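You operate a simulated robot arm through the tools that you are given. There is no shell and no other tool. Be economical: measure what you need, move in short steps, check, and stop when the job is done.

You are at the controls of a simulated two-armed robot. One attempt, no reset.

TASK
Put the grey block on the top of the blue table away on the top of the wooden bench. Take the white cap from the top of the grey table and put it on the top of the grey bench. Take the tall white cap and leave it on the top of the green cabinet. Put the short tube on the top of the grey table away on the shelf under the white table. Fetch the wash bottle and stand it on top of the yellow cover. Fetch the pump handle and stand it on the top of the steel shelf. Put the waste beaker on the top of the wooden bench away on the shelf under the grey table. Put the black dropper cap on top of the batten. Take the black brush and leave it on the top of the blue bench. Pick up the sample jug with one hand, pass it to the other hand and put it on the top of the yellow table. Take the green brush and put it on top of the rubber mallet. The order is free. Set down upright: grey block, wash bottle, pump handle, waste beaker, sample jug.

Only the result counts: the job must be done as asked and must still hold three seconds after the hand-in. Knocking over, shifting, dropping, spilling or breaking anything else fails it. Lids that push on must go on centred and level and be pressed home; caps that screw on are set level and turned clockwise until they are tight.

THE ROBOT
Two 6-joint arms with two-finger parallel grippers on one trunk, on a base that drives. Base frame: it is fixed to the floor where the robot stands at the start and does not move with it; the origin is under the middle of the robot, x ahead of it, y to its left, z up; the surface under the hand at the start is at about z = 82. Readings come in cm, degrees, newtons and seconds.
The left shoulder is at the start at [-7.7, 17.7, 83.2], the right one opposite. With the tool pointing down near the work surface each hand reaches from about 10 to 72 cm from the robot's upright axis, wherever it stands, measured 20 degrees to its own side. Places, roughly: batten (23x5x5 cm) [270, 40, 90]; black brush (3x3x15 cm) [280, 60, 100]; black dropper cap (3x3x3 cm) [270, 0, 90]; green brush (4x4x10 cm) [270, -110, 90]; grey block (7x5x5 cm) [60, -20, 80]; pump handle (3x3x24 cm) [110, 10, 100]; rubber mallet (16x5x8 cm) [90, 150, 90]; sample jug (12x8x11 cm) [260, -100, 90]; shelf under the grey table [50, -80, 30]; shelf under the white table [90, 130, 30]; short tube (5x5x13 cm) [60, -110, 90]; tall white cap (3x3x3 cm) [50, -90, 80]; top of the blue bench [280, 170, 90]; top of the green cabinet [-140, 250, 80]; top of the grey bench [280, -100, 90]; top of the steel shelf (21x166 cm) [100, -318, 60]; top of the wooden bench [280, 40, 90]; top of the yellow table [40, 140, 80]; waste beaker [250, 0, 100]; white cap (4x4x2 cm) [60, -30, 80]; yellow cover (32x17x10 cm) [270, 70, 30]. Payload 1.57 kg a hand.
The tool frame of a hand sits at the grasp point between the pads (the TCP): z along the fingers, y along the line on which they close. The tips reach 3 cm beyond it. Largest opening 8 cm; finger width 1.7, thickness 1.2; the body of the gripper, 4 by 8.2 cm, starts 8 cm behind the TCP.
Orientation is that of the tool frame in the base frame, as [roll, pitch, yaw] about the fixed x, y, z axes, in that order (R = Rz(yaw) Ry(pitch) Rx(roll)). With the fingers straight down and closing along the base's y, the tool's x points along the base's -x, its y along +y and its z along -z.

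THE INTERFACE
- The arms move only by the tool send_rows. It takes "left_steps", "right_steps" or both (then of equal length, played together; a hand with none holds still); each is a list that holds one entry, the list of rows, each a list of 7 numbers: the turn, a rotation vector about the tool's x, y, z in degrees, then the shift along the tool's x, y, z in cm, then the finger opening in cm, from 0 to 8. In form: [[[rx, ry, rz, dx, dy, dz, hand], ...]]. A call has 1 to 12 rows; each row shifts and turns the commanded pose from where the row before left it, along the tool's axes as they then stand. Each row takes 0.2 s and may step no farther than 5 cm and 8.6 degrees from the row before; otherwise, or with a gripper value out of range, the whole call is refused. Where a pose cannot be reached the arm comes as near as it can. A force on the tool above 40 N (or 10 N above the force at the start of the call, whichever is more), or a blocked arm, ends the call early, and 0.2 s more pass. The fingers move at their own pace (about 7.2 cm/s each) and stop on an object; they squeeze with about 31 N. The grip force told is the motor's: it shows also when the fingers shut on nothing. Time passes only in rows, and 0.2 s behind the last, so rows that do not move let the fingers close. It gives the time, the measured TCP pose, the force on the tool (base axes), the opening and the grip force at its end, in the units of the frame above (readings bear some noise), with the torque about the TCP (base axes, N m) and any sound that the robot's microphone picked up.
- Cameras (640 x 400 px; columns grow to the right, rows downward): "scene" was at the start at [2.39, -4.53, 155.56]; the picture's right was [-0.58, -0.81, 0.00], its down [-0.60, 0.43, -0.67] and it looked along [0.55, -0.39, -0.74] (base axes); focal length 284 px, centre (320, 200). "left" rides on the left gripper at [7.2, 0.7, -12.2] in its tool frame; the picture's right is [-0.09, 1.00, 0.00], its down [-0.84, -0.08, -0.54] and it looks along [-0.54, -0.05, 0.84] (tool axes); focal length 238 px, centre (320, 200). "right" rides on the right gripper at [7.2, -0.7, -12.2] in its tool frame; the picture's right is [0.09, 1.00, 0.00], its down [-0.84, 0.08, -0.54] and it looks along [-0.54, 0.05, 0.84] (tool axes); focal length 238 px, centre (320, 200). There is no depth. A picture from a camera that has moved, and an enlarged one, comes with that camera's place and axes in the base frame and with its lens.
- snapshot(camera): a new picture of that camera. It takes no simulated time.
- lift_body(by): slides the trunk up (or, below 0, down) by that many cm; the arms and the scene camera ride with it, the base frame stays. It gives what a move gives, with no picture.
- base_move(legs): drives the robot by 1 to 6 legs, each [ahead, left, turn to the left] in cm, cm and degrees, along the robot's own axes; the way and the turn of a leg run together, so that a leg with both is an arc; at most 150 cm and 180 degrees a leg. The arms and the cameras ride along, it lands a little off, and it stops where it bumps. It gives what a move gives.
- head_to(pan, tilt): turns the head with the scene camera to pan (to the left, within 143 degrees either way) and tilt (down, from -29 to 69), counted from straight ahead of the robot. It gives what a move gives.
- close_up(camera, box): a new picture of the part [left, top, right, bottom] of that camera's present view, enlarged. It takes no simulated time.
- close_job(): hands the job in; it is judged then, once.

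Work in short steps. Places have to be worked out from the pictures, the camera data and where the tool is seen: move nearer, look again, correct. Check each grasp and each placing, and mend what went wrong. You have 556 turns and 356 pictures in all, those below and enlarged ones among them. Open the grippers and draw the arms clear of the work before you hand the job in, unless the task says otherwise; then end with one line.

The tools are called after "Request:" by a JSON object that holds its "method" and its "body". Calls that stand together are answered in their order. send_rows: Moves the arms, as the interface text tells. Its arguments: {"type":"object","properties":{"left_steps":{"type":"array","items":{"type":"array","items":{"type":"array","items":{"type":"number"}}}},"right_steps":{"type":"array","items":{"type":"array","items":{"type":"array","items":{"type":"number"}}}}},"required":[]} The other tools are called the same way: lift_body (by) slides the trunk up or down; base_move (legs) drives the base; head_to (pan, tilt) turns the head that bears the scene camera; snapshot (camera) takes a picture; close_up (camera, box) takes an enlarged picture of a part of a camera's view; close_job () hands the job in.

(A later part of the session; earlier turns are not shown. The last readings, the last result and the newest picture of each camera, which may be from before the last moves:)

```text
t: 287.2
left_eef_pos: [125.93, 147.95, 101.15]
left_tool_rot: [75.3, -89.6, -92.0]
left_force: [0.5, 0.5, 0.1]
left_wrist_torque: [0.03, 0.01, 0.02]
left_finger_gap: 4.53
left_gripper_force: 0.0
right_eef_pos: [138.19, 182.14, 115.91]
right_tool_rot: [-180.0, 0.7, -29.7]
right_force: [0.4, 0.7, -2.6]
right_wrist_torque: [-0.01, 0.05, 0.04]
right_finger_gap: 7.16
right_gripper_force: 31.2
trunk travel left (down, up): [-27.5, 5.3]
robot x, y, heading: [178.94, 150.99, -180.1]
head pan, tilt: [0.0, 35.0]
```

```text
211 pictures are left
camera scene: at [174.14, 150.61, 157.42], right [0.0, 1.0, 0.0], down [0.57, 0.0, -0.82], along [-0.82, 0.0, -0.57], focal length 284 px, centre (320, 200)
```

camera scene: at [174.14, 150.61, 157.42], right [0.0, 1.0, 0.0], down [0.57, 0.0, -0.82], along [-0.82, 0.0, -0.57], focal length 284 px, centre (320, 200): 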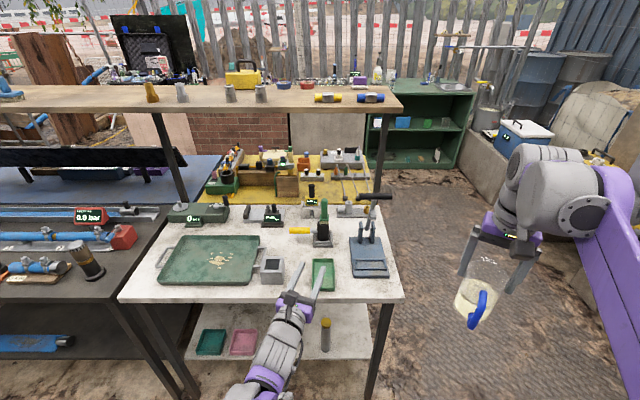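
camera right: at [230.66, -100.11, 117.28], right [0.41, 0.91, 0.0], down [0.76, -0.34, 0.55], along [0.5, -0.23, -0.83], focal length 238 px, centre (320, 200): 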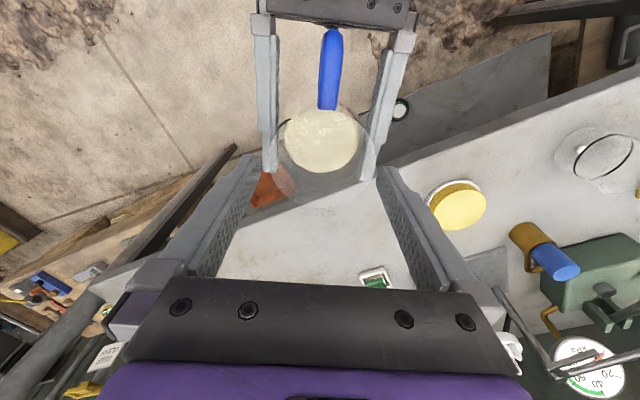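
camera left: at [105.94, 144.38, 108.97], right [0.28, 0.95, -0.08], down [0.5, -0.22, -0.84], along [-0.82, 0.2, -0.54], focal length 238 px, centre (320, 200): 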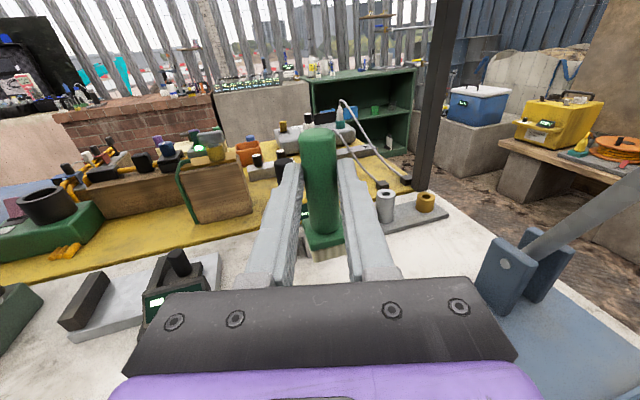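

Green brush task done. Now go around the table's end toward the yellow table: right 70 cm, forward 125 cm, then turn to face -y.

Request:
{"method": "base_move", "body": {"legs": [[0, -70, 0], [125, 0, 0], [0, 0, 90]]}}

Request:
{"method": "snapshot", "body": {"camera": "scene"}}

```text
t: 303.6
left_eef_pos: [54.96, 166.77, 101.25]
left_tool_rot: [76.4, -89.5, -2.1]
left_force: [-0.5, -0.4, -1.7]
left_wrist_torque: [0.0, 0.03, 0.01]
left_finger_gap: 4.5
left_gripper_force: 0.1
right_eef_pos: [20.6, 178.21, 115.75]
right_tool_rot: [-180.0, 0.7, 61.2]
right_force: [-1.1, 0.0, -2.5]
right_wrist_torque: [-0.02, 0.01, 0.01]
right_finger_gap: 7.11
right_gripper_force: 31.0
trunk travel left (down, up): [-27.5, 5.3]
robot x, y, heading: [51.65, 219.65, -88.9]
head pan, tilt: [0.0, 35.0]
```

```text
210 pictures are left
camera scene: at [51.55, 214.82, 157.41], right [-1.0, -0.02, 0.0], down [-0.01, 0.57, -0.82], along [0.02, -0.82, -0.57], focal length 284 px, centre (320, 200)
```

scene: 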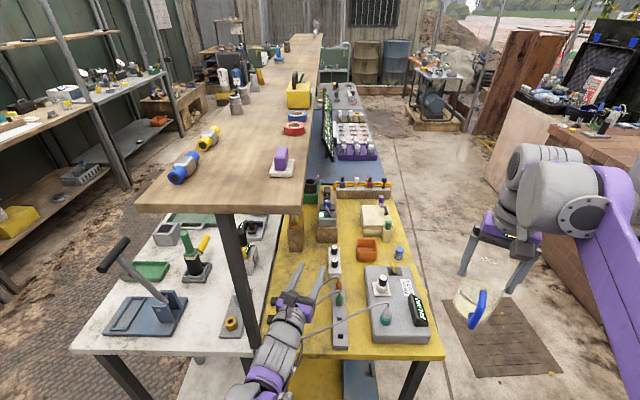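

The yellow table is crowded. Pull the left hand back and take a close view to find a free spot.

Request:
{"method": "send_rows", "body": {"left_steps": [[[0, 0, 0, 3, -1, -3, 4.5], [0, 0, 0, 3, -2, -2, 4.5], [0, 0, 0, 3, -2, 0, 4.5], [0, 0, 0, 3, -3, 0, 4.5]]]}}

Request:
{"method": "close_up", "body": {"camera": "scene", "box": [230, 160, 470, 370]}}

Request:
{"method": "snapshot", "body": {"camera": "left"}}

```text
t: 304.6
left_eef_pos: [63.38, 169.88, 113.21]
left_tool_rot: [73.1, -89.7, 0.9]
left_force: [-21.3, 6.3, -13.4]
left_wrist_torque: [-0.87, 0.4, 1.66]
left_finger_gap: 2.55
left_gripper_force: 0.0
right_eef_pos: [20.06, 178.48, 115.7]
right_tool_rot: [179.8, 0.6, 61.1]
right_force: [0.9, 0.3, -1.9]
right_wrist_torque: [-0.04, -0.03, 0.06]
right_finger_gap: 7.09
right_gripper_force: 31.2
trunk travel left (down, up): [-27.5, 5.3]
robot x, y, heading: [51.31, 219.07, -88.8]
head pan, tilt: [0.0, 35.0]
```

```text
1.90 times, centred on (350, 265) of scene
camera zoom: at [50.97, 214.91, 157.39], right [-1.0, -0.02, 0.0], down [-0.01, 0.57, -0.82], along [0.02, -0.82, -0.57], focal length 541 px, centre (263, 76)
```

zoom: 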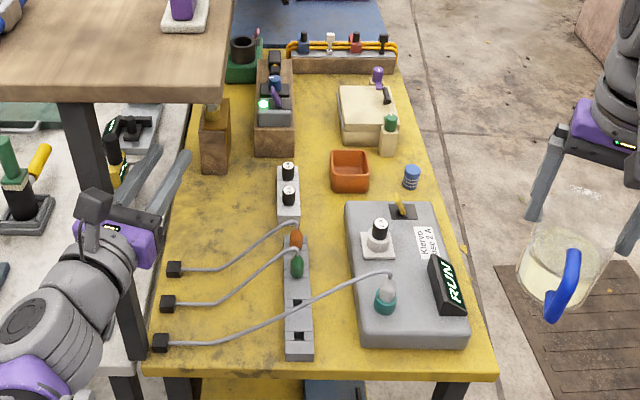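

```text
208 pictures are left
camera left: at [66.15, 181.77, 120.42], right [-0.96, 0.27, -0.09], down [0.22, 0.5, -0.84], along [-0.19, -0.82, -0.54], focal length 238 px, centre (320, 200)
```

left: 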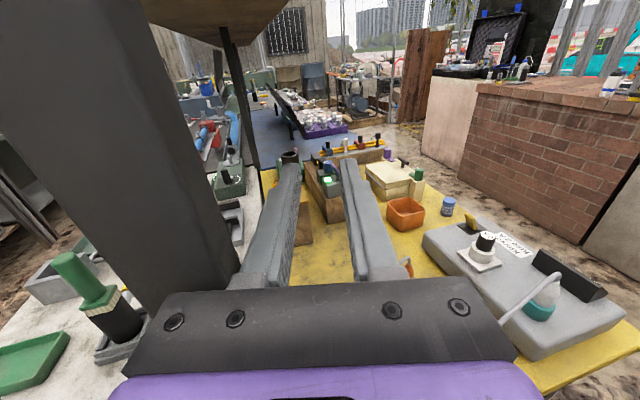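

The left finger is touching the gantry post. Move it away from the post (tool +y) and then back.

Request:
{"method": "send_rows", "body": {"left_steps": [[[0, 0, 0, 0, 2, 0, 4.5], [0, 0, 0, 0, 3, 0, 4.5], [0, 0, 0, 0, 3, -2, 4.5], [0, 0, 0, 1, 0, -4, 4.5]]]}}

Request:
{"method": "snapshot", "body": {"camera": "left"}}

```text
t: 305.6
left_eef_pos: [58.13, 177.54, 114.1]
left_tool_rot: [71.8, -89.5, 2.6]
left_force: [-0.4, 0.6, -0.2]
left_wrist_torque: [0.02, -0.02, 0.0]
left_finger_gap: 4.53
left_gripper_force: 0.0
right_eef_pos: [20.59, 178.58, 115.77]
right_tool_rot: [-180.0, 0.9, 61.2]
right_force: [0.8, 0.3, -2.0]
right_wrist_torque: [-0.05, 0.04, 0.0]
right_finger_gap: 7.13
right_gripper_force: 31.0
trunk travel left (down, up): [-27.5, 5.3]
robot x, y, heading: [51.51, 219.74, -89.0]
head pan, tilt: [0.0, 35.0]
```

```text
207 pictures are left
camera left: at [60.81, 189.32, 121.42], right [-0.96, 0.27, -0.08], down [0.21, 0.5, -0.84], along [-0.18, -0.82, -0.54], focal length 238 px, centre (320, 200)
```

left: 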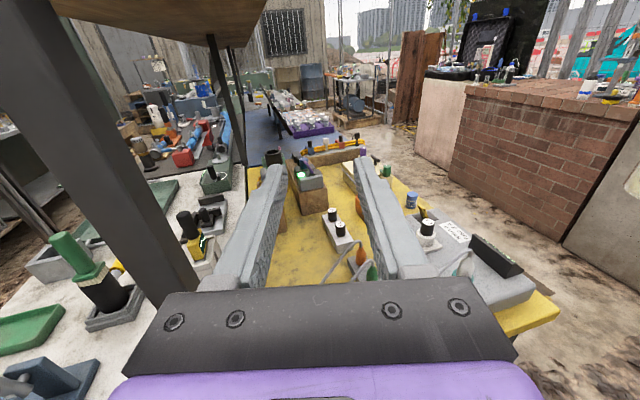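

The left hand is clear. I zoom from both cameras on the free strip left of the vial stand to judge cables and heights.

Request:
{"method": "close_up", "body": {"camera": "left", "box": [230, 130, 430, 290]}}

Request:
{"method": "close_up", "body": {"camera": "scene", "box": [270, 220, 400, 350]}}

```text
2.50 times, centred on (330, 210) of left
camera zoom: at [60.81, 189.32, 121.42], right [-0.96, 0.27, -0.08], down [0.21, 0.5, -0.84], along [-0.18, -0.82, -0.54], focal length 596 px, centre (295, 175)
```

zoom: 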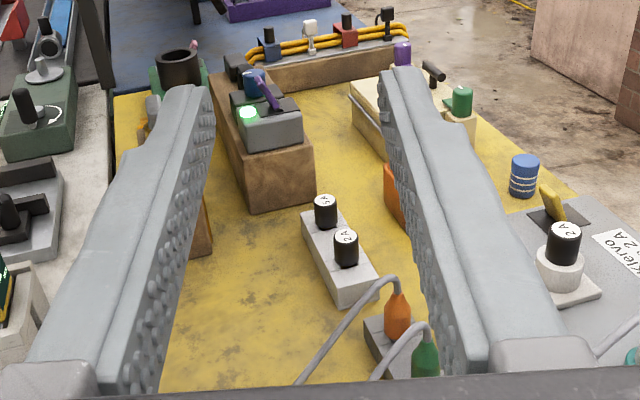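

```text
3.08 times, centred on (335, 285) of scene
camera zoom: at [51.62, 215.05, 157.41], right [-1.0, -0.02, 0.0], down [-0.01, 0.57, -0.82], along [0.02, -0.82, -0.57], focal length 874 px, centre (274, -62)
```

zoom: 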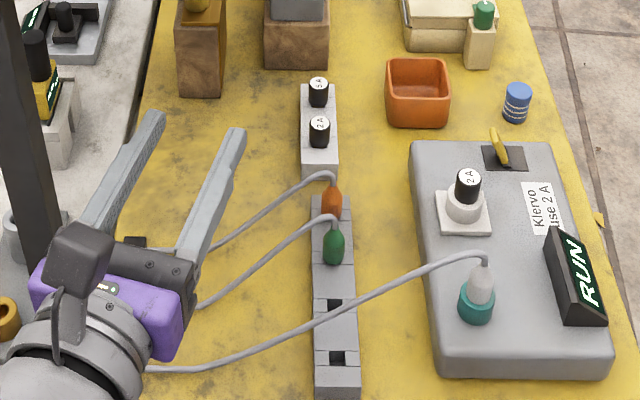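

Computed: the board's underside is at z≈129, edge x≈55; a wrist tops out ~25 cm above the TCP, so TCP z≤103 is safe. Free spot: centre ≈(55.5,147). First stow the left hand: pitch it down, then pull it back.

Request:
{"method": "send_rows", "body": {"left_steps": [[[0, -8.2, 0, 0, 0, -1, 4], [0, -8.2, 0, 0, 0, -1, 4], [0, -8.2, 0, 0, 0, 0, 4], [0, -8.2, 0, 0, 0, 0, 4], [0, -8.2, 0, 0, 0, 0, 4], [0, -8.2, 0, 0, 0, 0, 4], [0, -8.2, 0, 0, 0, 0, 4], [0, -8.2, 0, 0, 0, 0, 4], [0, -8.2, 0, 0, 0, 0, 4], [0, -8.1, 0, 0, 0, 0, 4], [0, -8.1, 0, 0, 0, 0, 4]]]}}

Request:
{"method": "send_rows", "body": {"left_steps": [[[0, 0, 0, -4, 0, 0, 4], [0, 0, 0, -4, 0, 0, 4], [0, 0, 0, -4, -2, 0, 4], [0, 0, 0, -3, -3, 0, 4]]]}}

Request:
{"method": "snapshot", "body": {"camera": "scene"}}

```text
t: 307.5
left_eef_pos: [59.05, 178.87, 114.37]
left_tool_rot: [178.9, -29.3, -107.4]
left_force: [2.7, 23.1, 1.8]
left_wrist_torque: [-3.73, 0.42, 0.01]
left_finger_gap: 4.0
left_gripper_force: 0.1
left hand out of reach, approached as far as the arm can: row 2, 7, 8, 9
right_eef_pos: [20.66, 178.39, 115.75]
right_tool_rot: [-180.0, 0.8, 61.2]
right_force: [0.7, -1.0, -3.2]
right_wrist_torque: [0.03, 0.02, -0.02]
right_finger_gap: 7.13
right_gripper_force: 30.6
trunk travel left (down, up): [-27.5, 5.3]
robot x, y, heading: [51.66, 219.5, -88.8]
head pan, tilt: [0.0, 35.0]
stopped in row 9 (left hand): the force on the tool passed its limit at 83 N (the readings are from after the stop); the commanded pose is now the measured one
```

```text
t: 308.5
left_eef_pos: [67.55, 189.59, 106.82]
left_tool_rot: [178.9, -29.3, -107.4]
left_force: [-0.4, 0.8, -0.2]
left_wrist_torque: [0.0, 0.0, -0.01]
left_finger_gap: 4.0
left_gripper_force: 0.0
right_eef_pos: [20.62, 178.4, 115.72]
right_tool_rot: [180.0, 0.8, 61.2]
right_force: [-1.0, 0.6, -2.6]
right_wrist_torque: [-0.02, 0.05, 0.0]
right_finger_gap: 7.12
right_gripper_force: 30.5
trunk travel left (down, up): [-27.5, 5.3]
robot x, y, heading: [51.14, 219.37, -88.8]
head pan, tilt: [0.0, 35.0]
```

```text
204 pictures are left
camera scene: at [51.54, 214.84, 157.41], right [-1.0, -0.02, 0.0], down [-0.01, 0.57, -0.82], along [0.02, -0.82, -0.57], focal length 284 px, centre (320, 200)
```

scene: 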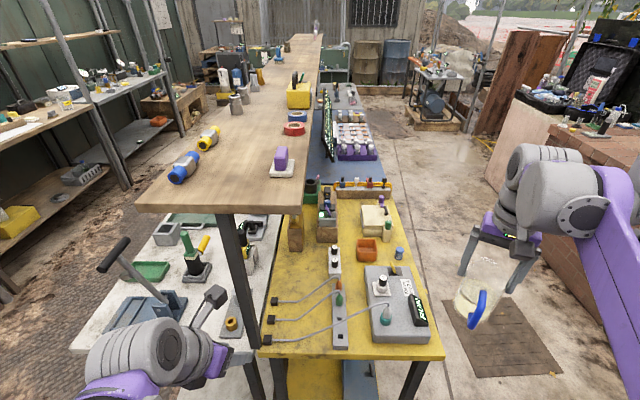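

The pitched hand brushed the board's end; now it's outside. Finish pitching here and pull farther back.

Request:
{"method": "send_rows", "body": {"left_steps": [[[0, -7.3, 0, 0, 0, 0, 4], [0, -7.3, 0, 0, 0, 0, 4], [0, -7.3, 0, 0, 0, 0, 4], [0, -7.3, 0, 0, 0, 0, 4], [0, 0, 0, -4, -2, 0, 4], [0, 0, 0, -4, -2, 0, 4]]]}}

```text
t: 309.9
left_eef_pos: [74.19, 196.13, 107.23]
left_tool_rot: [179.0, -0.1, -107.9]
left_force: [0.2, 0.4, -0.5]
left_wrist_torque: [-0.01, 0.01, 0.02]
left_finger_gap: 4.0
left_gripper_force: 0.0
right_eef_pos: [20.73, 178.3, 115.8]
right_tool_rot: [180.0, 0.8, 61.2]
right_force: [0.8, 0.5, -2.6]
right_wrist_torque: [-0.06, 0.04, 0.02]
right_finger_gap: 7.13
right_gripper_force: 31.5
trunk travel left (down, up): [-27.5, 5.3]
robot x, y, heading: [51.67, 219.05, -89.1]
head pan, tilt: [0.0, 35.0]
```

Request:
{"method": "send_rows", "body": {"left_steps": [[[0, 0, 0, -2, 0, 0, 4], [0, 0, 0, -2, 0, 0, 4]]]}}

Request:
{"method": "send_rows", "body": {"right_steps": [[[0, 0, 0, 1, 1, 0, 5], [0, 0, 0, 1.9, 2.3, 0, 5], [0, 0, 0, 1.9, 2.3, 0, 5], [0, 0, 0, 1.9, 2.3, -0.5, 5], [0, 0, 0, 1.9, 2.3, 0.5, 5], [0, 0, 0, 1.9, 2.3, 0, 5], [0, 0, 0, 1.9, 2.3, 0, 5], [0, 0, 0, 1.9, 2.3, 0, 5], [0, 0, 0, 1.9, 2.3, 0, 5], [0, 0, 0, 1.9, 2.3, 0, 5], [0, 0, 0, 1.9, 2.3, 0, 5], [0, 0, 0, 1, 1, 0, 5]]]}}

Request:
{"method": "snapshot", "body": {"camera": "scene"}}

```text
t: 310.5
left_eef_pos: [75.16, 199.98, 107.05]
left_tool_rot: [179.0, -0.2, -107.9]
left_force: [-0.3, 0.4, -0.1]
left_wrist_torque: [0.05, -0.02, 0.01]
left_finger_gap: 4.0
left_gripper_force: 0.0
right_eef_pos: [20.62, 178.31, 115.72]
right_tool_rot: [-179.9, 0.8, 61.2]
right_force: [-0.9, -0.6, -2.0]
right_wrist_torque: [-0.02, 0.03, 0.02]
right_finger_gap: 7.12
right_gripper_force: 30.7
trunk travel left (down, up): [-27.5, 5.3]
robot x, y, heading: [51.29, 219.67, -88.8]
head pan, tilt: [0.0, 35.0]
```

```text
t: 313.1
left_eef_pos: [75.26, 199.75, 107.1]
left_tool_rot: [179.0, -0.1, -107.9]
left_force: [-1.1, -0.8, -0.2]
left_wrist_torque: [-0.03, -0.04, 0.03]
left_finger_gap: 3.97
left_gripper_force: 0.0
right_eef_pos: [52.79, 184.82, 115.24]
right_tool_rot: [179.9, 0.8, 61.2]
right_force: [0.5, 0.7, -2.3]
right_wrist_torque: [-0.05, 0.0, 0.01]
right_finger_gap: 7.15
right_gripper_force: 31.0
trunk travel left (down, up): [-27.5, 5.3]
robot x, y, heading: [51.5, 219.27, -88.9]
head pan, tilt: [0.0, 35.0]
```

```text
203 pictures are left
camera scene: at [51.58, 214.82, 157.41], right [-1.0, -0.02, 0.0], down [-0.01, 0.57, -0.82], along [0.02, -0.82, -0.57], focal length 284 px, centre (320, 200)
```

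scene: 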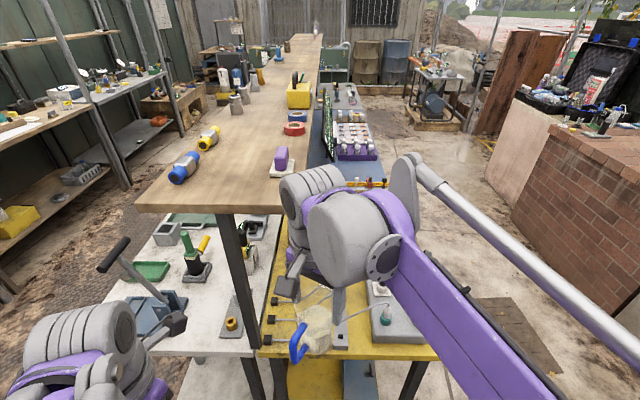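

Lower the jug to TCP z≈102.5 here, in front of the table's end.

Request:
{"method": "send_rows", "body": {"right_steps": [[[0, 0, 0, 0.5, 0, 1, 5], [0, 0, 0, 0.5, 0, 2, 5], [0, 0, 0, 0, 0, 2, 5], [0, 0, 0, 0, 0, 2, 5], [0, 0, 0, 0, 0, 2, 5], [0, 0, 0, 0, 0, 2, 5], [0, 0, 0, 0, 0, 1.2, 5], [0, 0, 0, 0, 0, 0.6, 5]]]}}

Request:
{"method": "snapshot", "body": {"camera": "right"}}

```text
t: 314.9
left_eef_pos: [75.13, 199.88, 106.98]
left_tool_rot: [179.0, -0.2, -107.9]
left_force: [0.0, 1.4, 0.4]
left_wrist_torque: [0.0, 0.03, 0.01]
left_finger_gap: 4.0
left_gripper_force: 0.0
right_eef_pos: [53.08, 185.37, 102.7]
right_tool_rot: [-180.0, 0.8, 61.2]
right_force: [0.1, 0.0, -3.0]
right_wrist_torque: [-0.02, 0.02, -0.01]
right_finger_gap: 7.12
right_gripper_force: 31.3
trunk travel left (down, up): [-27.5, 5.3]
robot x, y, heading: [51.42, 219.82, -89.2]
head pan, tilt: [0.0, 35.0]
```

```text
202 pictures are left
camera right: at [56.03, 192.09, 114.83], right [0.92, -0.4, 0.0], down [-0.33, -0.76, 0.55], along [-0.22, -0.51, -0.83], focal length 238 px, centre (320, 200)
```

right: 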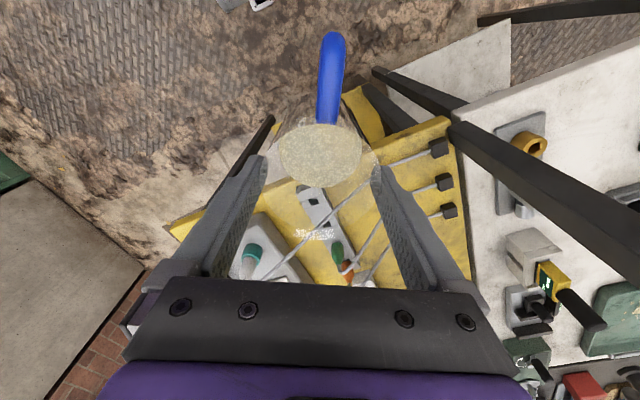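

Path over the cables is clear at this height. Base forward 6 cm, then move the jug -y in smooth small steps.

Request:
{"method": "base_move", "body": {"legs": [[6, 0, 0]]}}

Request:
{"method": "send_rows", "body": {"right_steps": [[[0, 0, 0, -1, 0.7, 0, 5], [0, 0, 0, -2, 1.3, 0, 5], [0, 0, 0, -2, 1.3, 0, 5], [0, 0, 0, -2, 1.3, 0, 5], [0, 0, 0, -2, 1.3, 0, 5], [0, 0, 0, -2, 1.3, 0, 5], [0, 0, 0, -2, 1.3, 0, 5], [0, 0, 0, -2, 1.3, 0, 5], [0, 0, 0, -2, 1.3, 0, 5], [0, 0, 0, -1, 0.7, 0, 5]]]}}

Request:
{"method": "snapshot", "body": {"camera": "right"}}

Request:
{"method": "snapshot", "body": {"camera": "scene"}}

```text
t: 315.8
left_eef_pos: [75.31, 194.04, 107.06]
left_tool_rot: [179.0, -0.2, -107.7]
left_force: [0.2, -0.6, -0.3]
left_wrist_torque: [0.02, 0.03, -0.01]
left_finger_gap: 4.0
left_gripper_force: 0.0
right_eef_pos: [53.11, 179.57, 102.84]
right_tool_rot: [-180.0, 0.8, 61.3]
right_force: [0.1, 0.0, -2.6]
right_wrist_torque: [0.0, 0.01, -0.02]
right_finger_gap: 7.12
right_gripper_force: 31.0
trunk travel left (down, up): [-27.5, 5.3]
robot x, y, heading: [50.84, 213.97, -88.7]
head pan, tilt: [0.0, 35.0]
```

```text
t: 318.0
left_eef_pos: [74.47, 194.5, 107.26]
left_tool_rot: [179.5, 0.0, -107.9]
left_force: [-0.6, -1.0, 0.2]
left_wrist_torque: [-0.04, -0.02, -0.02]
left_finger_gap: 4.01
left_gripper_force: 0.0
right_eef_pos: [53.86, 158.34, 102.47]
right_tool_rot: [179.5, 0.7, 61.1]
right_force: [0.5, -0.4, -2.3]
right_wrist_torque: [-0.03, 0.0, 0.03]
right_finger_gap: 7.14
right_gripper_force: 30.8
trunk travel left (down, up): [-27.5, 5.3]
robot x, y, heading: [51.42, 213.55, -89.0]
head pan, tilt: [0.0, 35.0]
```

```text
201 pictures are left
camera right: at [56.79, 165.16, 114.57], right [0.92, -0.4, 0.01], down [-0.34, -0.76, 0.55], along [-0.22, -0.51, -0.83], focal length 238 px, centre (320, 200)
```

right: 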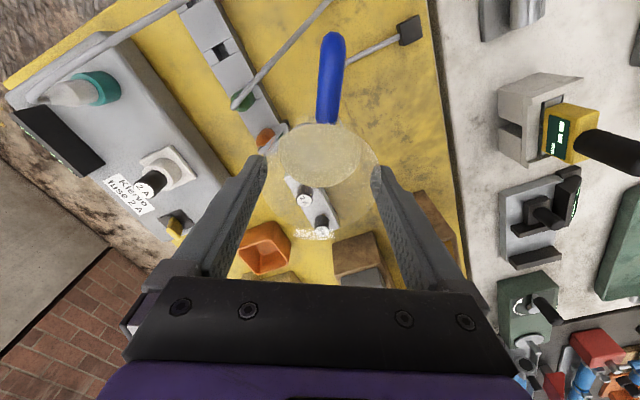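

```text
200 pictures are left
camera scene: at [50.29, 209.67, 157.35], right [-1.0, -0.02, -0.01], down [0.0, 0.57, -0.82], along [0.02, -0.82, -0.57], focal length 284 px, centre (320, 200)
```

scene: 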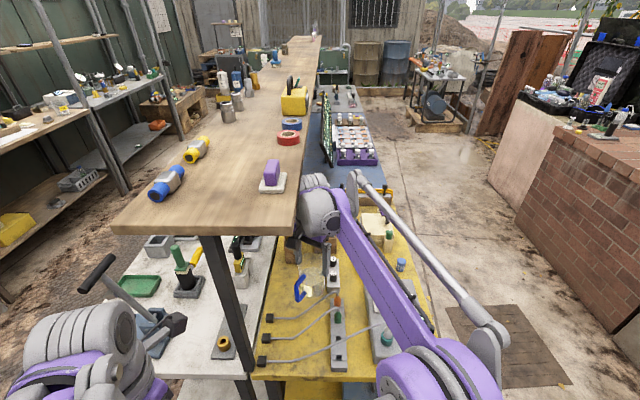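

The wrist seems to graze the board's edge. Lower 2.6 cm (jug bottom stays above the cable), then continue.

Request:
{"method": "send_rows", "body": {"right_steps": [[[0, 0, 0, 0, 0, 1, 5], [0, 0, 0, 0, 0, 1, 5], [0, 0, 0, 0, 0, 0.6, 5], [0, 0, 0, 0, 0, 0, 5]]]}}

Request:
{"method": "snapshot", "body": {"camera": "scene"}}

```text
t: 319.0
left_eef_pos: [75.46, 193.98, 106.96]
left_tool_rot: [179.0, -0.1, -107.7]
left_force: [-1.2, 0.6, -0.5]
left_wrist_torque: [0.01, -0.01, 0.03]
left_finger_gap: 4.0
left_gripper_force: 0.1
right_eef_pos: [55.16, 157.8, 100.25]
right_tool_rot: [-180.0, 0.6, 61.5]
right_force: [0.4, 0.2, -2.7]
right_wrist_torque: [-0.03, 0.04, -0.02]
right_finger_gap: 7.13
right_gripper_force: 31.6
trunk travel left (down, up): [-27.5, 5.3]
robot x, y, heading: [51.51, 213.52, -88.8]
head pan, tilt: [0.0, 35.0]
```

```text
199 pictures are left
camera scene: at [51.69, 208.78, 157.38], right [-1.0, -0.02, 0.0], down [-0.01, 0.57, -0.82], along [0.02, -0.82, -0.58], focal length 284 px, centre (320, 200)
```

scene: 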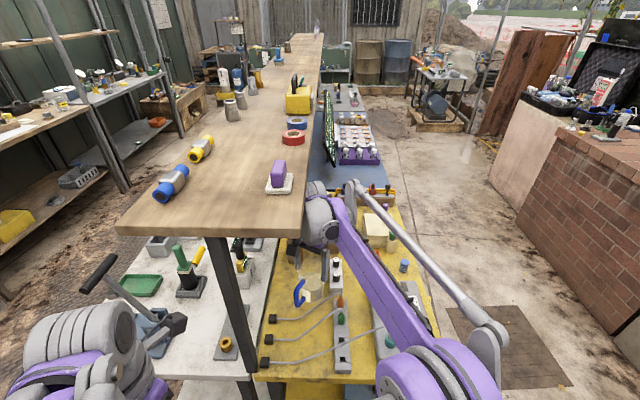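

Contact is resolved. Continue to (55.5,147).

Request:
{"method": "send_rows", "body": {"right_steps": [[[0, 0, 0, -1, 0.6, 0, 5], [0, 0, 0, -2, 1.1, 0, 5], [0, 0, 0, -2, 1.1, 0, 5], [0, 0, 0, -2, 1.1, 0, 5], [0, 0, 0, -1.5, 0.9, 0, 5], [0, 0, 0, -0.8, 0.5, 0, 5], [0, 0, 0, 0, 0, 0, 5]]]}}

Request:
{"method": "snapshot", "body": {"camera": "right"}}

Request:
{"method": "close_up", "body": {"camera": "scene", "box": [240, 200, 440, 360]}}

```text
t: 320.6
left_eef_pos: [75.31, 193.98, 106.96]
left_tool_rot: [179.1, 0.0, -107.9]
left_force: [-0.5, 0.1, -0.4]
left_wrist_torque: [0.0, 0.01, 0.01]
left_finger_gap: 4.0
left_gripper_force: 0.1
right_eef_pos: [54.59, 150.25, 100.05]
right_tool_rot: [180.0, 0.7, 61.4]
right_force: [-0.2, -0.1, -2.1]
right_wrist_torque: [-0.04, 0.01, -0.02]
right_finger_gap: 7.11
right_gripper_force: 30.9
right hand out of reach, approached as far as the arm can: row 4, 5, 6
trunk travel left (down, up): [-27.5, 5.3]
robot x, y, heading: [51.32, 213.79, -88.4]
head pan, tilt: [0.0, 35.0]
```

```text
198 pictures are left
camera right: at [57.51, 157.0, 112.08], right [0.92, -0.4, 0.0], down [-0.33, -0.76, 0.55], along [-0.22, -0.51, -0.83], focal length 238 px, centre (320, 200)
```

right: 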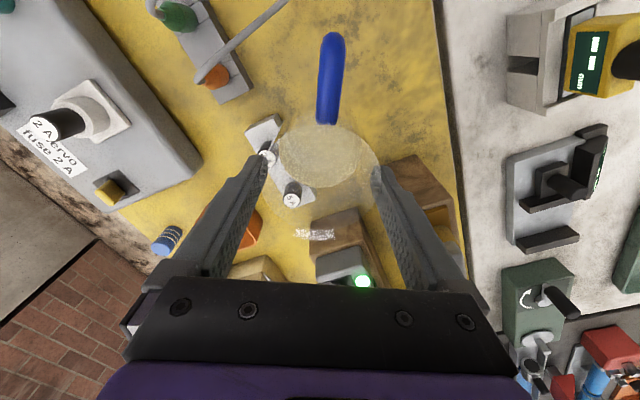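

```text
2.50 times, centred on (340, 280) of scene
camera zoom: at [51.72, 209.04, 157.43], right [-1.0, -0.02, 0.0], down [-0.01, 0.57, -0.82], along [0.02, -0.82, -0.57], focal length 710 px, centre (270, 0)
```

zoom: 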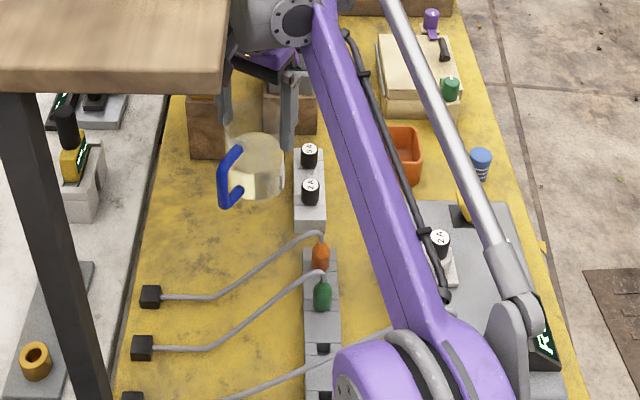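

Jug is at (54.6,150.3); shift +x 1.8 cm for clearance from the vial stand, then lower.

Request:
{"method": "send_rows", "body": {"right_steps": [[[0, 0, 0, 0.9, 1.6, 0, 5], [0, 0, 0, 0, 0, 1, 5], [0, 0, 0, 0, 0, 1.5, 5], [0, 0, 0, 0, 0, 1.5, 5], [0, 0, 0, 0, 0, 1.5, 5], [0, 0, 0, 0, 0, 0.5, 5], [0, 0, 0, 0, 0, 0, 5]]]}}

Request:
{"method": "snapshot", "body": {"camera": "right"}}

Request:
{"method": "close_up", "body": {"camera": "scene", "box": [240, 200, 440, 360]}}

```text
t: 322.2
left_eef_pos: [75.36, 194.14, 106.97]
left_tool_rot: [179.0, -0.1, -107.8]
left_force: [0.7, 1.1, 0.3]
left_wrist_torque: [-0.03, -0.02, -0.01]
left_finger_gap: 3.98
left_gripper_force: 0.1
right_eef_pos: [56.15, 150.45, 93.58]
right_tool_rot: [179.9, 0.7, 61.3]
right_force: [0.4, 0.7, -2.5]
right_wrist_torque: [-0.02, 0.06, 0.01]
right_finger_gap: 7.12
right_gripper_force: 30.9
right hand out of reach, approached as far as the arm can: row 1
trunk travel left (down, up): [-27.5, 5.3]
robot x, y, heading: [51.67, 213.92, -88.7]
head pan, tilt: [0.0, 35.0]
```

```text
196 pictures are left
camera right: at [59.15, 157.22, 105.72], right [0.92, -0.4, 0.0], down [-0.33, -0.76, 0.55], along [-0.22, -0.51, -0.83], focal length 238 px, centre (320, 200)
```

right: 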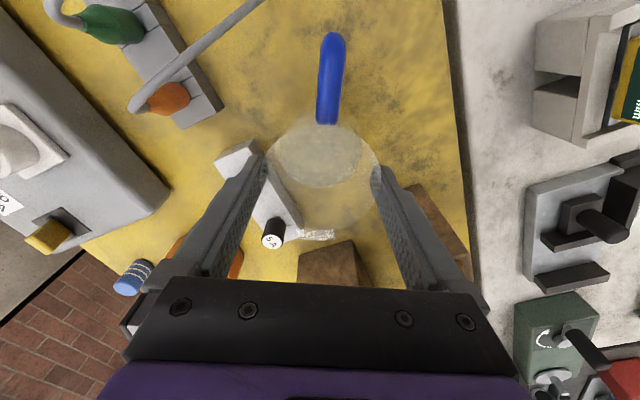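

```text
2.50 times, centred on (340, 280) of scene
camera zoom: at [51.69, 209.06, 157.41], right [-1.0, -0.02, 0.0], down [-0.01, 0.57, -0.82], along [0.02, -0.82, -0.57], focal length 710 px, centre (270, 0)
```

zoom: 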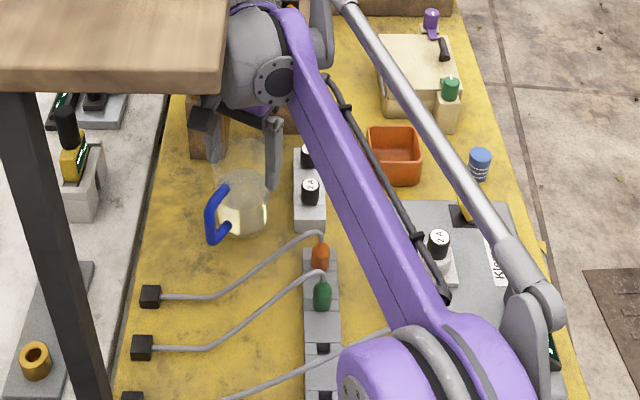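

Good clearance. Lower the last bit in small steps.

Request:
{"method": "send_rows", "body": {"right_steps": [[[0, 0, 0, 0, 0, 0.5, 5], [0, 0, 0, 0, 0, 0.4, 5], [0, 0, 0, 0, 0, 0.3, 5], [0, 0, 0, 0, 0, 0.25, 5], [0, 0, 0, 0, 0, 0, 5]]]}}

```text
t: 323.4
left_eef_pos: [75.36, 194.31, 107.1]
left_tool_rot: [179.1, -0.2, -107.7]
left_force: [-0.2, 0.0, 0.1]
left_wrist_torque: [-0.03, -0.01, -0.02]
left_finger_gap: 4.04
left_gripper_force: 0.1
right_eef_pos: [56.1, 150.69, 92.3]
right_tool_rot: [179.9, 0.8, 61.3]
right_force: [0.3, -5.3, 29.0]
right_wrist_torque: [0.0, 0.41, 0.02]
right_finger_gap: 7.16
right_gripper_force: 31.0
trunk travel left (down, up): [-27.5, 5.3]
robot x, y, heading: [51.24, 213.31, -88.7]
head pan, tilt: [0.0, 35.0]
```

Contact. Ease up slightly, then open in small steps.

Request:
{"method": "send_rows", "body": {"right_steps": [[[0, 0, 0, 0, 0, -0.3, 5], [0, 0, 0, 0, 0, 0, 7.4], [0, 0, 0, 0, 0, 0, 7.8], [0, 0, 0, 0, 0, 0, 8], [0, 0, 0, 0, 0, 0, 8]]]}}

Request:
{"method": "snapshot", "body": {"camera": "right"}}

```text
t: 324.6
left_eef_pos: [75.26, 194.21, 107.02]
left_tool_rot: [179.0, -0.1, -107.8]
left_force: [-0.9, 0.3, 0.7]
left_wrist_torque: [0.0, 0.03, -0.03]
left_finger_gap: 4.0
left_gripper_force: 0.1
right_eef_pos: [56.11, 150.52, 92.42]
right_tool_rot: [-180.0, 0.8, 61.4]
right_force: [-1.3, 0.1, -0.1]
right_wrist_torque: [0.02, 0.01, 0.0]
right_finger_gap: 8.01
right_gripper_force: 0.1
trunk travel left (down, up): [-27.5, 5.3]
robot x, y, heading: [51.32, 213.52, -88.6]
head pan, tilt: [0.0, 35.0]
```

```text
194 pictures are left
camera right: at [59.07, 157.25, 104.48], right [0.92, -0.4, 0.0], down [-0.33, -0.76, 0.55], along [-0.22, -0.51, -0.83], focal length 238 px, centre (320, 200)
```

right: 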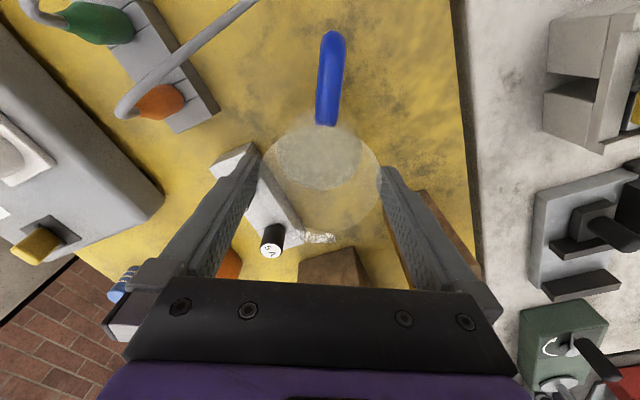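

Released evenly. Lift straight up 6.5 cm, then back out toward +y.

Request:
{"method": "send_rows", "body": {"right_steps": [[[0, 0, 0, 0, 0, -1, 8], [0, 0, 0, 0, 0, -2, 8], [0, 0, 0, 0, 0, -2, 8], [0, 0, 0, 0, 0, -1.5, 8]]]}}

Request:
{"method": "send_rows", "body": {"right_steps": [[[0, 0, 0, 3, -2.4, 0, 8], [0, 0, 0, 3.6, -2.8, 0, 8], [0, 0, 0, 3.6, -2.4, 0, 8], [0, 0, 0, 3.6, -2.4, 0, 8], [0, 0, 0, 3.6, -2.4, 0, 8], [0, 0, 0, 3.6, -2.4, 0, 8], [0, 0, 0, 3.6, -2.4, 0, 8]]]}}

Request:
{"method": "close_up", "body": {"camera": "scene", "box": [200, 180, 440, 360]}}

```text
t: 325.6
left_eef_pos: [75.38, 194.06, 107.08]
left_tool_rot: [178.9, -0.2, -107.8]
left_force: [0.7, -0.1, 0.8]
left_wrist_torque: [0.01, 0.07, -0.03]
left_finger_gap: 4.0
left_gripper_force: 0.2
right_eef_pos: [56.19, 150.51, 98.9]
right_tool_rot: [-180.0, 0.8, 61.3]
right_force: [0.4, 0.2, 0.0]
right_wrist_torque: [-0.02, 0.0, 0.05]
right_finger_gap: 8.02
right_gripper_force: 0.0
trunk travel left (down, up): [-27.5, 5.3]
robot x, y, heading: [51.18, 213.73, -88.5]
head pan, tilt: [0.0, 35.0]
```

```text
t: 327.2
left_eef_pos: [75.35, 194.28, 107.1]
left_tool_rot: [179.1, -0.1, -107.8]
left_force: [0.5, -0.3, 0.6]
left_wrist_torque: [-0.07, -0.03, 0.01]
left_finger_gap: 3.98
left_gripper_force: 0.0
right_eef_pos: [53.14, 180.83, 98.51]
right_tool_rot: [179.9, 0.8, 61.3]
right_force: [-0.7, 0.3, 0.5]
right_wrist_torque: [-0.02, -0.01, 0.02]
right_finger_gap: 7.97
right_gripper_force: 0.0
trunk travel left (down, up): [-27.5, 5.3]
robot x, y, heading: [51.65, 213.64, -88.5]
head pan, tilt: [0.0, 35.0]
```

```text
2.22 times, centred on (320, 270) of scene
camera zoom: at [51.63, 209.25, 157.41], right [-1.0, -0.02, 0.0], down [-0.01, 0.57, -0.82], along [0.02, -0.82, -0.57], focal length 631 px, centre (320, 44)
```

zoom: 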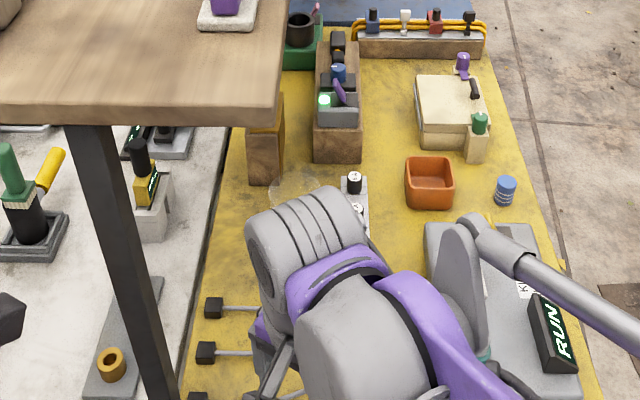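

The jug stands on the yellow table. Next: tall white cap and short tube from the grey table. Back off and look along the start-side aisle.

Request:
{"method": "base_move", "body": {"legs": [[-12, 0, -1.5]]}}

Request:
{"method": "head_to", "body": {"pan": -30, "tilt": 30}}

Request:
{"method": "snapshot", "body": {"camera": "scene"}}

```text
t: 328.5
left_eef_pos: [74.72, 205.5, 106.99]
left_tool_rot: [179.0, -0.1, -108.9]
left_force: [0.1, -0.6, -0.5]
left_wrist_torque: [-0.04, 0.01, -0.02]
left_finger_gap: 4.01
left_gripper_force: 0.0
right_eef_pos: [52.31, 192.35, 98.48]
right_tool_rot: [-180.0, 0.8, 60.2]
right_force: [-0.3, 0.4, 0.1]
right_wrist_torque: [0.04, -0.02, 0.0]
right_finger_gap: 7.98
right_gripper_force: 0.1
trunk travel left (down, up): [-27.5, 5.3]
robot x, y, heading: [51.16, 225.67, -90.3]
head pan, tilt: [0.0, 35.0]
```

```text
t: 329.4
left_eef_pos: [74.91, 205.61, 107.05]
left_tool_rot: [179.0, -0.1, -108.9]
left_force: [-0.6, 0.8, 0.7]
left_wrist_torque: [0.01, 0.03, -0.03]
left_finger_gap: 3.99
left_gripper_force: 0.1
right_eef_pos: [52.29, 192.41, 98.44]
right_tool_rot: [180.0, 0.9, 60.2]
right_force: [0.1, -0.1, 0.6]
right_wrist_torque: [0.02, -0.03, -0.01]
right_finger_gap: 7.99
right_gripper_force: 0.0
trunk travel left (down, up): [-27.5, 5.3]
robot x, y, heading: [51.63, 225.04, -89.8]
head pan, tilt: [-30.0, 30.0]
```

```text
192 pictures are left
camera scene: at [46.95, 221.9, 158.19], right [-0.87, 0.5, 0.0], down [0.25, 0.43, -0.87], along [-0.43, -0.75, -0.5], focal length 284 px, centre (320, 200)
```

scene: 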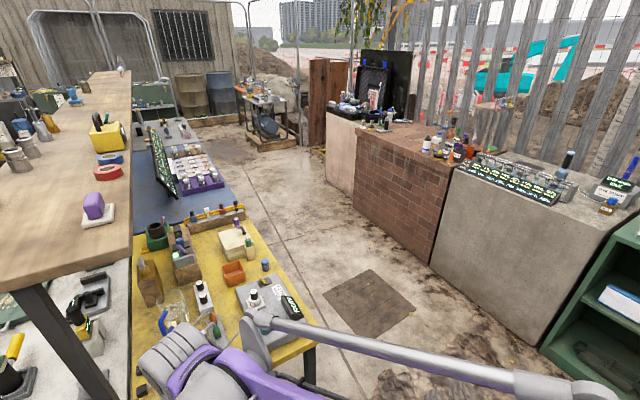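

Aisle is free. Drive: right 80, forward 285, turn left 90 to face the grey table.

Request:
{"method": "base_move", "body": {"legs": [[0, -80, 0], [145, 0, 0], [135, 0, 0], [0, 0, 90]]}}

Request:
{"method": "head_to", "body": {"pan": -20, "tilt": 40}}

Request:
{"method": "snapshot", "body": {"camera": "scene"}}

```text
t: 353.9
left_eef_pos: [-16.45, -33.98, 107.0]
left_tool_rot: [179.0, 0.0, -20.6]
left_force: [-0.1, 0.7, -0.1]
left_wrist_torque: [0.0, 0.0, -0.01]
left_finger_gap: 4.03
left_gripper_force: 0.1
right_eef_pos: [-4.08, -56.87, 98.38]
right_tool_rot: [180.0, 0.8, 148.4]
right_force: [1.2, -0.3, 0.4]
right_wrist_torque: [-0.03, 0.04, -0.01]
right_finger_gap: 8.01
right_gripper_force: 0.0
trunk travel left (down, up): [-27.5, 5.3]
robot x, y, heading: [-37.47, -56.67, -2.0]
head pan, tilt: [-30.0, 30.0]
```

```text
t: 354.6
left_eef_pos: [-16.46, -33.92, 107.05]
left_tool_rot: [179.0, 0.0, -20.6]
left_force: [-0.2, 1.0, 0.5]
left_wrist_torque: [0.03, -0.02, 0.01]
left_finger_gap: 3.98
left_gripper_force: 0.0
right_eef_pos: [-4.1, -56.83, 98.34]
right_tool_rot: [-180.0, 0.7, 148.4]
right_force: [0.1, -0.4, 0.1]
right_wrist_torque: [0.01, 0.0, 0.0]
right_finger_gap: 8.02
right_gripper_force: 0.0
trunk travel left (down, up): [-27.5, 5.3]
robot x, y, heading: [-37.32, -56.84, -1.8]
head pan, tilt: [-20.0, 40.0]
```

```text
191 pictures are left
camera scene: at [-33.37, -59.7, 156.66], right [-0.37, -0.93, 0.0], down [-0.6, 0.24, -0.77], along [0.71, -0.28, -0.64], focal length 284 px, centre (320, 200)
```

scene: 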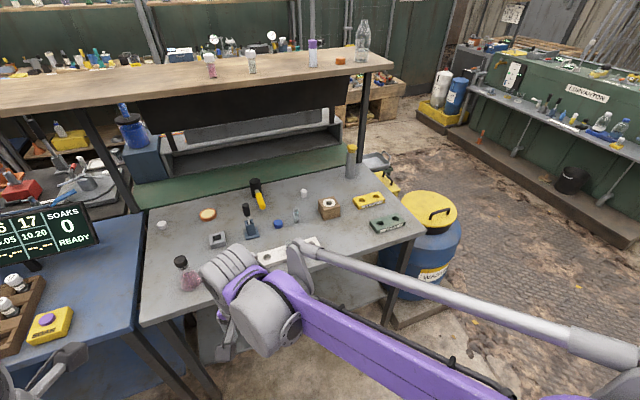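

Targets: tall white cap ≈(56,-88), short tube ≈(59,-110.6). Raise the right hand, shift base right 41 cm and forward 27 cm.

Request:
{"method": "send_rows", "body": {"right_steps": [[[0, 0, 0, 0, 0, -4, 6], [0, 0, 0, 0, 0, -4, 6], [0, 0, 0, 0, 0, -4, 6]]]}}

Request:
{"method": "base_move", "body": {"legs": [[0, -41, 2], [27, 0, 0]]}}

Request:
{"method": "head_to", "body": {"pan": -8, "tilt": 48}}

Request:
{"method": "snapshot", "body": {"camera": "scene"}}

```text
t: 355.4
left_eef_pos: [-16.41, -34.04, 106.99]
left_tool_rot: [179.0, -0.1, -20.6]
left_force: [1.2, 0.6, 0.3]
left_wrist_torque: [0.02, -0.02, 0.01]
left_finger_gap: 4.01
left_gripper_force: 0.0
right_eef_pos: [-4.12, -56.69, 110.7]
right_tool_rot: [179.9, 0.8, 148.4]
right_force: [-0.1, 0.2, 0.2]
right_wrist_torque: [0.04, 0.0, 0.01]
right_finger_gap: 5.99
right_gripper_force: 0.0
trunk travel left (down, up): [-27.5, 5.3]
robot x, y, heading: [-37.16, -57.0, -2.0]
head pan, tilt: [-20.0, 40.0]
```

```text
t: 361.0
left_eef_pos: [9.26, -73.47, 107.03]
left_tool_rot: [179.1, -0.1, -17.8]
left_force: [0.3, 0.5, 0.4]
left_wrist_torque: [0.0, 0.02, 0.0]
left_finger_gap: 4.02
left_gripper_force: 0.0
right_eef_pos: [22.73, -95.69, 110.61]
right_tool_rot: [180.0, 0.8, 151.2]
right_force: [1.0, -0.9, 0.9]
right_wrist_torque: [-0.01, -0.03, -0.02]
right_finger_gap: 6.01
right_gripper_force: 0.1
trunk travel left (down, up): [-27.5, 5.3]
robot x, y, heading: [-10.65, -97.19, 1.3]
head pan, tilt: [-20.0, 40.0]
```

```text
t: 361.8
left_eef_pos: [9.12, -73.41, 106.98]
left_tool_rot: [178.9, 0.0, -17.9]
left_force: [0.0, 0.2, 0.7]
left_wrist_torque: [-0.02, 0.0, -0.02]
left_finger_gap: 4.0
left_gripper_force: 0.1
right_eef_pos: [22.68, -95.62, 110.78]
right_tool_rot: [-180.0, 0.8, 151.2]
right_force: [0.0, 0.1, -1.1]
right_wrist_torque: [0.02, -0.03, 0.01]
right_finger_gap: 5.99
right_gripper_force: 0.0
trunk travel left (down, up): [-27.5, 5.3]
robot x, y, heading: [-10.22, -96.9, 1.4]
head pan, tilt: [-8.0, 48.0]
```

```text
190 pictures are left
camera scene: at [-6.64, -98.24, 155.51], right [-0.12, -0.99, 0.0], down [-0.74, 0.09, -0.67], along [0.66, -0.08, -0.74], focal length 284 px, centre (320, 200)
```

scene: 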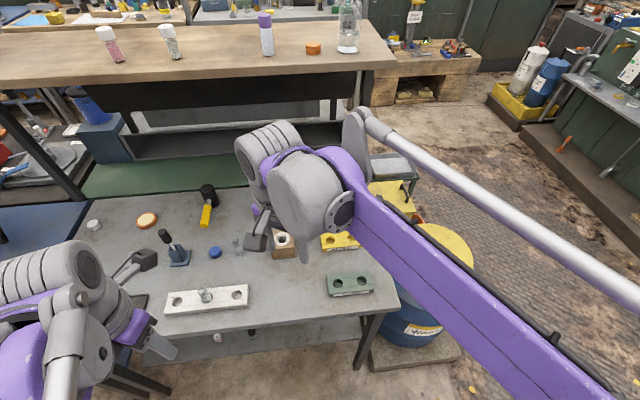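

Move the right hand aside and bring the left hand over the tall white cap at z≈98.

Request:
{"method": "send_rows", "body": {"left_steps": [[[0, 0, 0, 4.4, 0, 0.9, 6], [0, 0, 0, 4.4, 0, 0.9, 6], [0, 0, 0, 4.4, 0, 0.9, 6], [0, 0, 0, 4.4, 0, 0.9, 6], [0, 0, 0, 4.4, 0, 0.9, 6], [0, 0, 0, 4.4, 0, 0.9, 6], [0, 0, 0, 4.4, 0, 0.9, 6], [0, 0, 0, 4.4, 0, 0.9, 6], [0, 0, 0, 4.4, 0, 0.9, 6], [0, 0, 0, 4.4, 0, 0.9, 6]]], "right_steps": [[[0, 0, 0, -2, -3.5, 0, 6], [0, 0, 0, -2, -3.5, 0, 6], [0, 0, 0, -2, -3.5, 0, 6], [0, 0, 0, -2, -3.5, 0, 6], [0, 0, 0, -2, -3.5, 0, 6], [0, 0, 8, 0, 0, 0, 6], [0, 0, 8, 0, 0, 0, 6], [0, 0, 8, 0, 0, 0, 6], [0, 0, 8, 0, 0, 0, 6], [0, 0, 8, 0, 0, 0, 6]]]}}

Request:
{"method": "snapshot", "body": {"camera": "left"}}

Request:
{"method": "snapshot", "body": {"camera": "scene"}}

```text
t: 364.0
left_eef_pos: [51.24, -86.93, 97.96]
left_tool_rot: [179.0, 0.0, -17.8]
left_force: [0.0, -0.7, 0.1]
left_wrist_torque: [0.0, 0.03, 0.0]
left_finger_gap: 6.0
left_gripper_force: 0.1
right_eef_pos: [23.19, -115.75, 110.79]
right_tool_rot: [179.4, 0.5, 111.1]
right_force: [0.0, -0.8, 0.0]
right_wrist_torque: [-0.01, 0.03, 0.02]
right_finger_gap: 6.02
right_gripper_force: 0.1
trunk travel left (down, up): [-27.5, 5.3]
robot x, y, heading: [-10.3, -97.39, 1.2]
head pan, tilt: [-8.0, 48.0]
```

```text
189 pictures are left
camera left: at [57.86, -89.66, 110.16], right [-0.39, -0.92, 0.02], down [-0.77, 0.34, 0.54], along [-0.5, 0.2, -0.84], focal length 238 px, centre (320, 200)
```

left: 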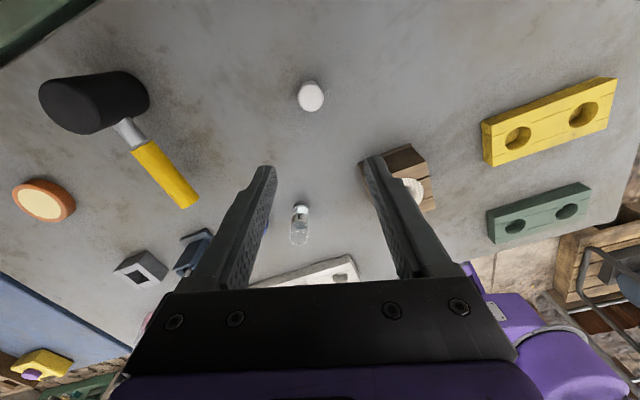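

```text
188 pictures are left
camera scene: at [-6.47, -98.28, 155.51], right [-0.12, -0.99, 0.0], down [-0.74, 0.09, -0.67], along [0.66, -0.08, -0.74], focal length 284 px, centre (320, 200)
```

scene: 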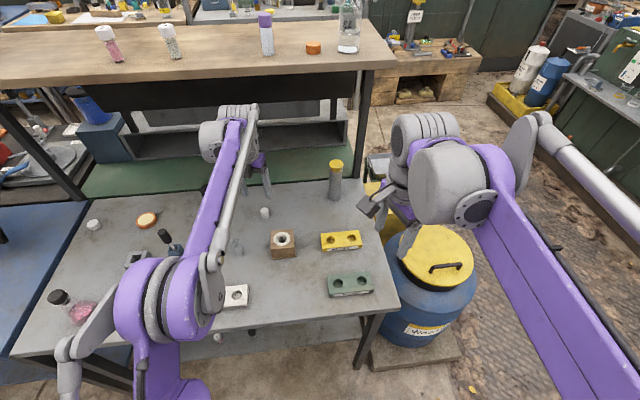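

Cap at (54.3,-87.5). Align and descend.

Request:
{"method": "send_rows", "body": {"left_steps": [[[0, 0, 0, 3.1, -0.4, 0, 5.5], [0, 0, 0, 0, 0, 4, 5.5], [0, 0, 0, 0, 0, 4, 5.5], [0, 0, 0, 0, 0, 3.2, 5.5], [0, 0, 0, 0, 0, 0, 5.5]]]}}

Request:
{"method": "snapshot", "body": {"camera": "left"}}

```text
t: 365.2
left_eef_pos: [54.15, -87.84, 86.87]
left_tool_rot: [179.0, 0.0, -17.8]
left_force: [0.4, -0.2, 0.4]
left_wrist_torque: [-0.04, -0.01, -0.02]
left_finger_gap: 5.48
left_gripper_force: 0.1
right_eef_pos: [22.93, -115.73, 110.76]
right_tool_rot: [179.4, 0.6, 111.2]
right_force: [0.0, -0.3, -0.9]
right_wrist_torque: [-0.01, 0.0, 0.02]
right_finger_gap: 5.99
right_gripper_force: 0.0
trunk travel left (down, up): [-27.5, 5.3]
robot x, y, heading: [-10.5, -97.17, 1.2]
head pan, tilt: [-8.0, 48.0]
```

```text
187 pictures are left
camera left: at [60.79, -90.49, 99.11], right [-0.39, -0.92, 0.02], down [-0.77, 0.34, 0.54], along [-0.5, 0.2, -0.84], focal length 238 px, centre (320, 200)
```

left: 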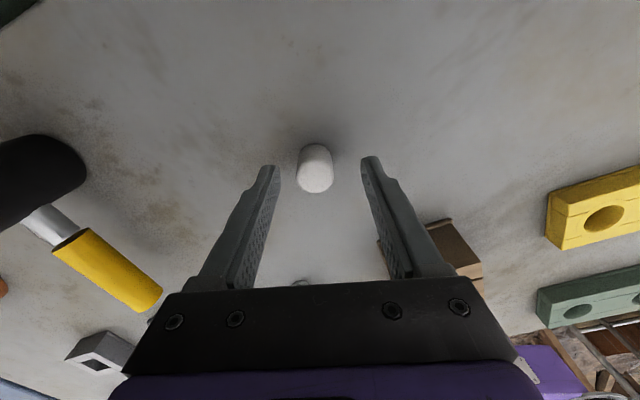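

Request:
{"method": "send_rows", "body": {"left_steps": [[[0, 0, 0, 0.3, -0.2, 1.3, 5.5], [0, 0, 0, 0, 0, 0, 1], [0, 0, 0, 0, 0, 0, 1], [0, 0, 0, 0, 0, 0, 1], [0, 0, 0, 0, 0, -3, 1], [0, 0, 0, 0, 0, -4, 1], [0, 0, 0, 0, 0, -4, 1]]]}}

Request:
{"method": "snapshot", "body": {"camera": "left"}}

```text
t: 366.8
left_eef_pos: [54.56, -87.32, 96.64]
left_tool_rot: [179.0, -0.1, -17.7]
left_force: [-0.7, -0.1, 0.2]
left_wrist_torque: [-0.02, 0.01, 0.02]
left_finger_gap: 2.32
left_gripper_force: 31.0
right_eef_pos: [22.94, -115.79, 110.75]
right_tool_rot: [179.5, 0.6, 111.2]
right_force: [0.4, 1.2, 0.1]
right_wrist_torque: [-0.01, 0.01, -0.02]
right_finger_gap: 5.99
right_gripper_force: 0.0
trunk travel left (down, up): [-27.5, 5.3]
robot x, y, heading: [-9.75, -97.24, 1.2]
head pan, tilt: [-8.0, 48.0]
```

```text
186 pictures are left
camera left: at [61.19, -90.02, 108.87], right [-0.39, -0.92, 0.02], down [-0.77, 0.34, 0.54], along [-0.5, 0.2, -0.84], focal length 238 px, centre (320, 200)
```

left: 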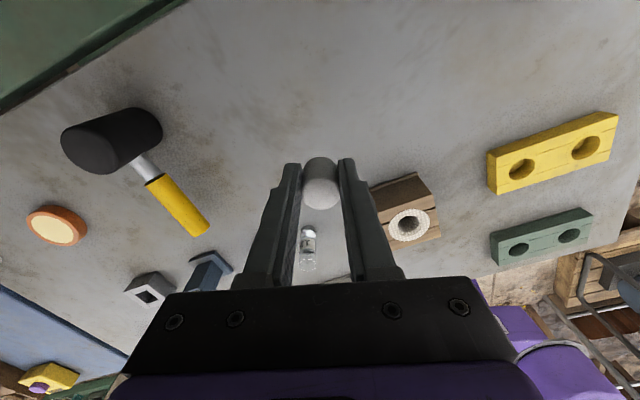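

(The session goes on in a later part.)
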